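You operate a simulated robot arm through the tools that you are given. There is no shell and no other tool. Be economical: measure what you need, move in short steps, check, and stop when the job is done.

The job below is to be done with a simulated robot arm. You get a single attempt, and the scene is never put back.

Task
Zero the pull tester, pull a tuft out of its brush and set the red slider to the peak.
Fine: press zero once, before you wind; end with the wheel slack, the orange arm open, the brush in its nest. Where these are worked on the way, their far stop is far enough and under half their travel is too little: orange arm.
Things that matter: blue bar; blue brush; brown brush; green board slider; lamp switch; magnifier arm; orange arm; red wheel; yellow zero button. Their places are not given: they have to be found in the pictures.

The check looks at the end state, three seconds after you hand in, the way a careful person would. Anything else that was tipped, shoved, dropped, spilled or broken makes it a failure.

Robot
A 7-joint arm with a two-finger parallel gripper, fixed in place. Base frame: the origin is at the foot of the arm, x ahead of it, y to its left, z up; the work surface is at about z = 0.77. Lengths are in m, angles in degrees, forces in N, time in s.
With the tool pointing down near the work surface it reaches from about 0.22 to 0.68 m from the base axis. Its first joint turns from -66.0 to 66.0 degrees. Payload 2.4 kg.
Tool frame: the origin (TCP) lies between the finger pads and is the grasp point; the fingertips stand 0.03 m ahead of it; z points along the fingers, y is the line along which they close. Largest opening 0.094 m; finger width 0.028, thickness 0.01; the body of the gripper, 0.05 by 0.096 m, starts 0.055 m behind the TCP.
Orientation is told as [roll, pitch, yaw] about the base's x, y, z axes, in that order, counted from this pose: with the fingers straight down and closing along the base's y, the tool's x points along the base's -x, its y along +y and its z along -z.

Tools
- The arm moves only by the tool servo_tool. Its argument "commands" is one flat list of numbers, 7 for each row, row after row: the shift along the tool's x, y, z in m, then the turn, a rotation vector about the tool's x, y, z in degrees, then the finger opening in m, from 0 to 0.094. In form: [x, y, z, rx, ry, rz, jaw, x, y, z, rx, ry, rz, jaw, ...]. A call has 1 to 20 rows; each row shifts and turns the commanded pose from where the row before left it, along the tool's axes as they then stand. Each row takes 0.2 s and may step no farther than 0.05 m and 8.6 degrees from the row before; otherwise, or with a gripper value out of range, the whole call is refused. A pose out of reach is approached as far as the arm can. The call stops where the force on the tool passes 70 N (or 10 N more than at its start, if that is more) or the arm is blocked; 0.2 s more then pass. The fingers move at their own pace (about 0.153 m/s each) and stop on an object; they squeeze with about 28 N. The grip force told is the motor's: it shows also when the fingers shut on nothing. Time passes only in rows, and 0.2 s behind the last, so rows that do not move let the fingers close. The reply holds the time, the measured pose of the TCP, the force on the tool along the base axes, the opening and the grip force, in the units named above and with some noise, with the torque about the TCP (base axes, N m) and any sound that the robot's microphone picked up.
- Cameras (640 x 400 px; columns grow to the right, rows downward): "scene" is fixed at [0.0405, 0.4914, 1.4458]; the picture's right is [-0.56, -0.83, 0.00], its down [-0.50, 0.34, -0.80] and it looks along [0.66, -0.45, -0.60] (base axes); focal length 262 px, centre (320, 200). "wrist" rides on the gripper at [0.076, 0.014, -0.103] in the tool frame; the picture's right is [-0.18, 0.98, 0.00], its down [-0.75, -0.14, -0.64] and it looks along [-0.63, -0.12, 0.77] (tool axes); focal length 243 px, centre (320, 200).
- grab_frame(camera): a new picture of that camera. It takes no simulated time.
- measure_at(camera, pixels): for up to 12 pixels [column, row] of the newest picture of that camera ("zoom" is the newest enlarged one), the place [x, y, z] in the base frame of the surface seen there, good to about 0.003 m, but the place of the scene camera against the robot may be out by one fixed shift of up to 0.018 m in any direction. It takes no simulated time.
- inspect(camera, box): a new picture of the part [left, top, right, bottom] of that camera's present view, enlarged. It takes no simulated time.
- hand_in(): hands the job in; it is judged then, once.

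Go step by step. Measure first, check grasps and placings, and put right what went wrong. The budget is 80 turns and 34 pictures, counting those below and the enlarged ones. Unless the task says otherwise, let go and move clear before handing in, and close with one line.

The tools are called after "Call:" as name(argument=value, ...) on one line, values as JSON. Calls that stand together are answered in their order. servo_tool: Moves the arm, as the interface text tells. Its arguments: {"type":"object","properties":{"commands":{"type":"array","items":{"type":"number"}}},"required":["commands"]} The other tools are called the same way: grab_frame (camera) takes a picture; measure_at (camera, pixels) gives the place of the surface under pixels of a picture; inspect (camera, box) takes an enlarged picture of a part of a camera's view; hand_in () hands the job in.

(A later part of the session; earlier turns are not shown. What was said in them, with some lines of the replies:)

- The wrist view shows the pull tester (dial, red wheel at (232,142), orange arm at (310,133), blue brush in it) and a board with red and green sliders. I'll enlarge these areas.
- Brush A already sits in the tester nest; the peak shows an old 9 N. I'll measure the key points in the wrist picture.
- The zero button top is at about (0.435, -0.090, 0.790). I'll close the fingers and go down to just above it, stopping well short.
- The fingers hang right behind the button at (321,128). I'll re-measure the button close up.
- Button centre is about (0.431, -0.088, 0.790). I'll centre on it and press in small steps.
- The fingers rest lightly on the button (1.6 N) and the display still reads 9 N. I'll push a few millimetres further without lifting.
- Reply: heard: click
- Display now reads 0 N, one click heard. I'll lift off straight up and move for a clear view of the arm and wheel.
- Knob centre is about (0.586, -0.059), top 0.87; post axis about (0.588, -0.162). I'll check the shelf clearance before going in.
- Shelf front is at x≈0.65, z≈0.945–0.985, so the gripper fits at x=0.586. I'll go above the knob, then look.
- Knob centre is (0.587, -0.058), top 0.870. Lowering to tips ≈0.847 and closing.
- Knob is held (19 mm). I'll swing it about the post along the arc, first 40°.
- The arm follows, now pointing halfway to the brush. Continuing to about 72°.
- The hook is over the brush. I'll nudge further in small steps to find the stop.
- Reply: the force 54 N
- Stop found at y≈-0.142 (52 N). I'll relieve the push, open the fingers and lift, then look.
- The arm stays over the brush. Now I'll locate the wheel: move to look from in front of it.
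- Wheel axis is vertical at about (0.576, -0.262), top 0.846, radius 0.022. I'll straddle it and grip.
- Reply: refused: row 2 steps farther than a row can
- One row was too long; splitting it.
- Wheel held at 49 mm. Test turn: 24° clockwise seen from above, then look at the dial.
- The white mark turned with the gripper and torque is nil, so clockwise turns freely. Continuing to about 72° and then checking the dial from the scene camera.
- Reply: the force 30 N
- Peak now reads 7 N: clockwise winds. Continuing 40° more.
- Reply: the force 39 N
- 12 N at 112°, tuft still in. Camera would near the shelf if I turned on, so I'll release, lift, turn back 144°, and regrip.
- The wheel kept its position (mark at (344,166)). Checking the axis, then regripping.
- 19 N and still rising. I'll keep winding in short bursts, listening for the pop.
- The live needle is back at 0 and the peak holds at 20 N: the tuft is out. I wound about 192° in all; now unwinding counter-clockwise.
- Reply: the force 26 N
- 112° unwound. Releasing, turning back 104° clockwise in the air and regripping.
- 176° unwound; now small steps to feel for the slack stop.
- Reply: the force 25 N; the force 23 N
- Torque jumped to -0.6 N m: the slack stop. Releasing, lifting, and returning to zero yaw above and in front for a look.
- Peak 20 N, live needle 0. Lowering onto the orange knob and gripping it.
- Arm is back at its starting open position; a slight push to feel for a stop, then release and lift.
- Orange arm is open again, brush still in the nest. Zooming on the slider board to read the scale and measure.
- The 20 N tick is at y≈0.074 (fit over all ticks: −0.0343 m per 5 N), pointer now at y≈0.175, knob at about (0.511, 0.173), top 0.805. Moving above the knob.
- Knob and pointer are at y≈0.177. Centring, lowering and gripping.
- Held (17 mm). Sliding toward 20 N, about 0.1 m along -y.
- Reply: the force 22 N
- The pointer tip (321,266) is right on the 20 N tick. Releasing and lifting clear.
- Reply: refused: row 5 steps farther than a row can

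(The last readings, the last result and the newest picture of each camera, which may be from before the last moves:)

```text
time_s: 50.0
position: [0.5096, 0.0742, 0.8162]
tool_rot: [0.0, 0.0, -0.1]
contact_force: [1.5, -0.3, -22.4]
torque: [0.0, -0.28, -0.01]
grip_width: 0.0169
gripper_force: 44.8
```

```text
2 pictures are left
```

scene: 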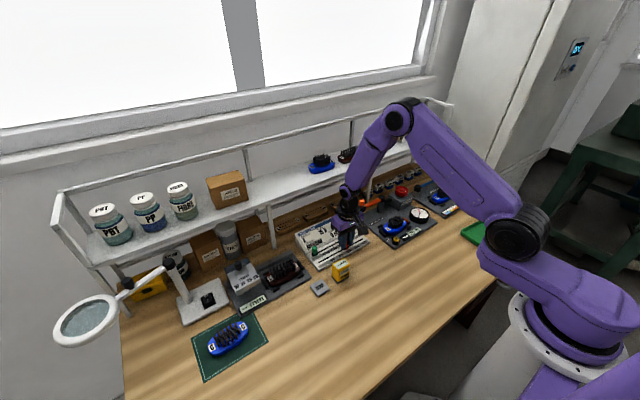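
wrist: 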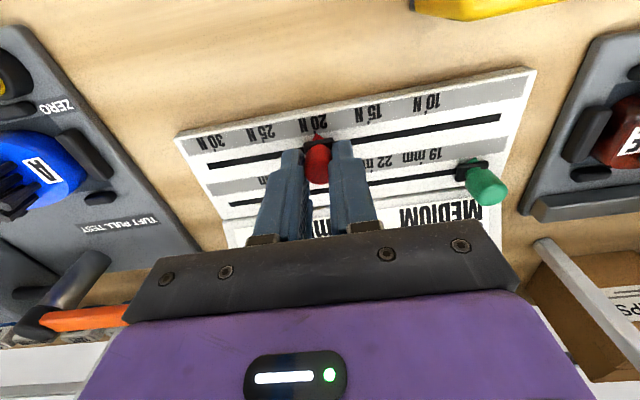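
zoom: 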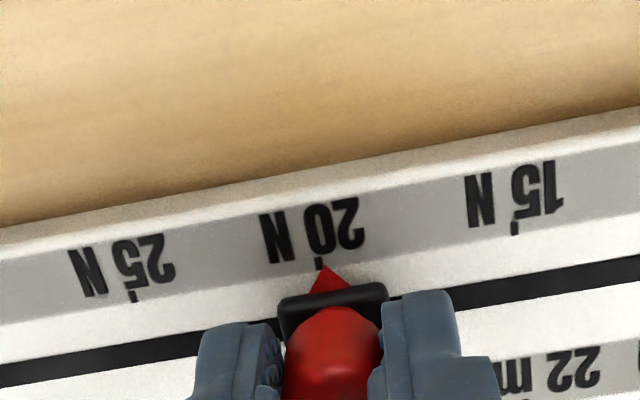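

A row was too long, so nothing moved; repeating with shorter rows.

Call:
servo_tool(commands=[0, 0, 0, 0, 0, 0, 0.035, 0, 0, 0, 0, 0, 0, 0.035, 0, 0, -0.03, 0, 0, 0, 0.035, 0, 0, -0.04, 0, 0, 0, 0.035, 0.03, 0, -0.03, 0, 0, 0, 0.035, 0.03, 0, -0.03, 0, 0, 0, 0.035, 0.03, -0.02, -0.03, 0, 0, 0, 0.035, 0, -0.03, -0.02, 0, 0, 0, 0.035, 0, 0, 0, 0, 0, 0, 0.035])

Call:
grab_frame(camera="wrist")

```text
time_s: 52.0
position: [0.4181, 0.0246, 0.9964]
tool_rot: [0.0, 0.0, 0.0]
contact_force: [0.4, -0.1, 0.3]
torque: [0.01, -0.01, -0.02]
grip_width: 0.0347
gripper_force: 0.0
```

```text
1 pictures are left
```

wrist: 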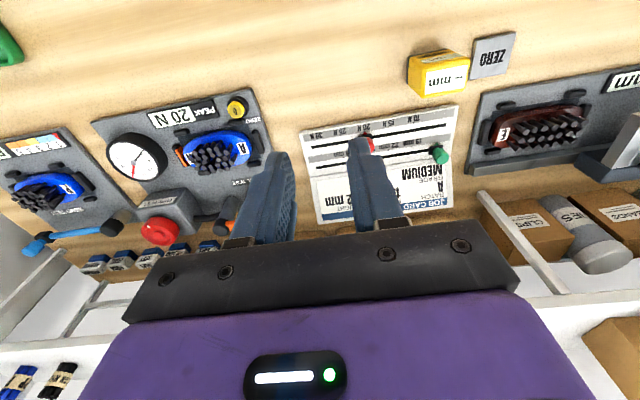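

Peak still reads 20 N, the brush is in its nest and the arm is open. Last picture checks the red pointer.

Call:
inspect(camera="wrist", box=[310, 105, 430, 175])

```text
5.33 times, centred on (370, 140) of wrist
```

zoom: 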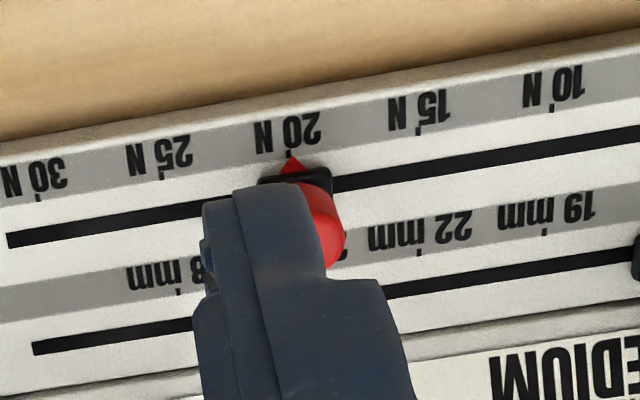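

The red pointer (290,158) stands at the 20 N tick after release. Everything is in place, so I'm handing in.

Call:
hand_in()

```text
The job is handed in.
```

The job is handed in: I zeroed the tester once, pulled the tuft at a peak of 20 N, and set the red slider to 20 N, with the wheel slack, the orange arm open and the brush in its nest.
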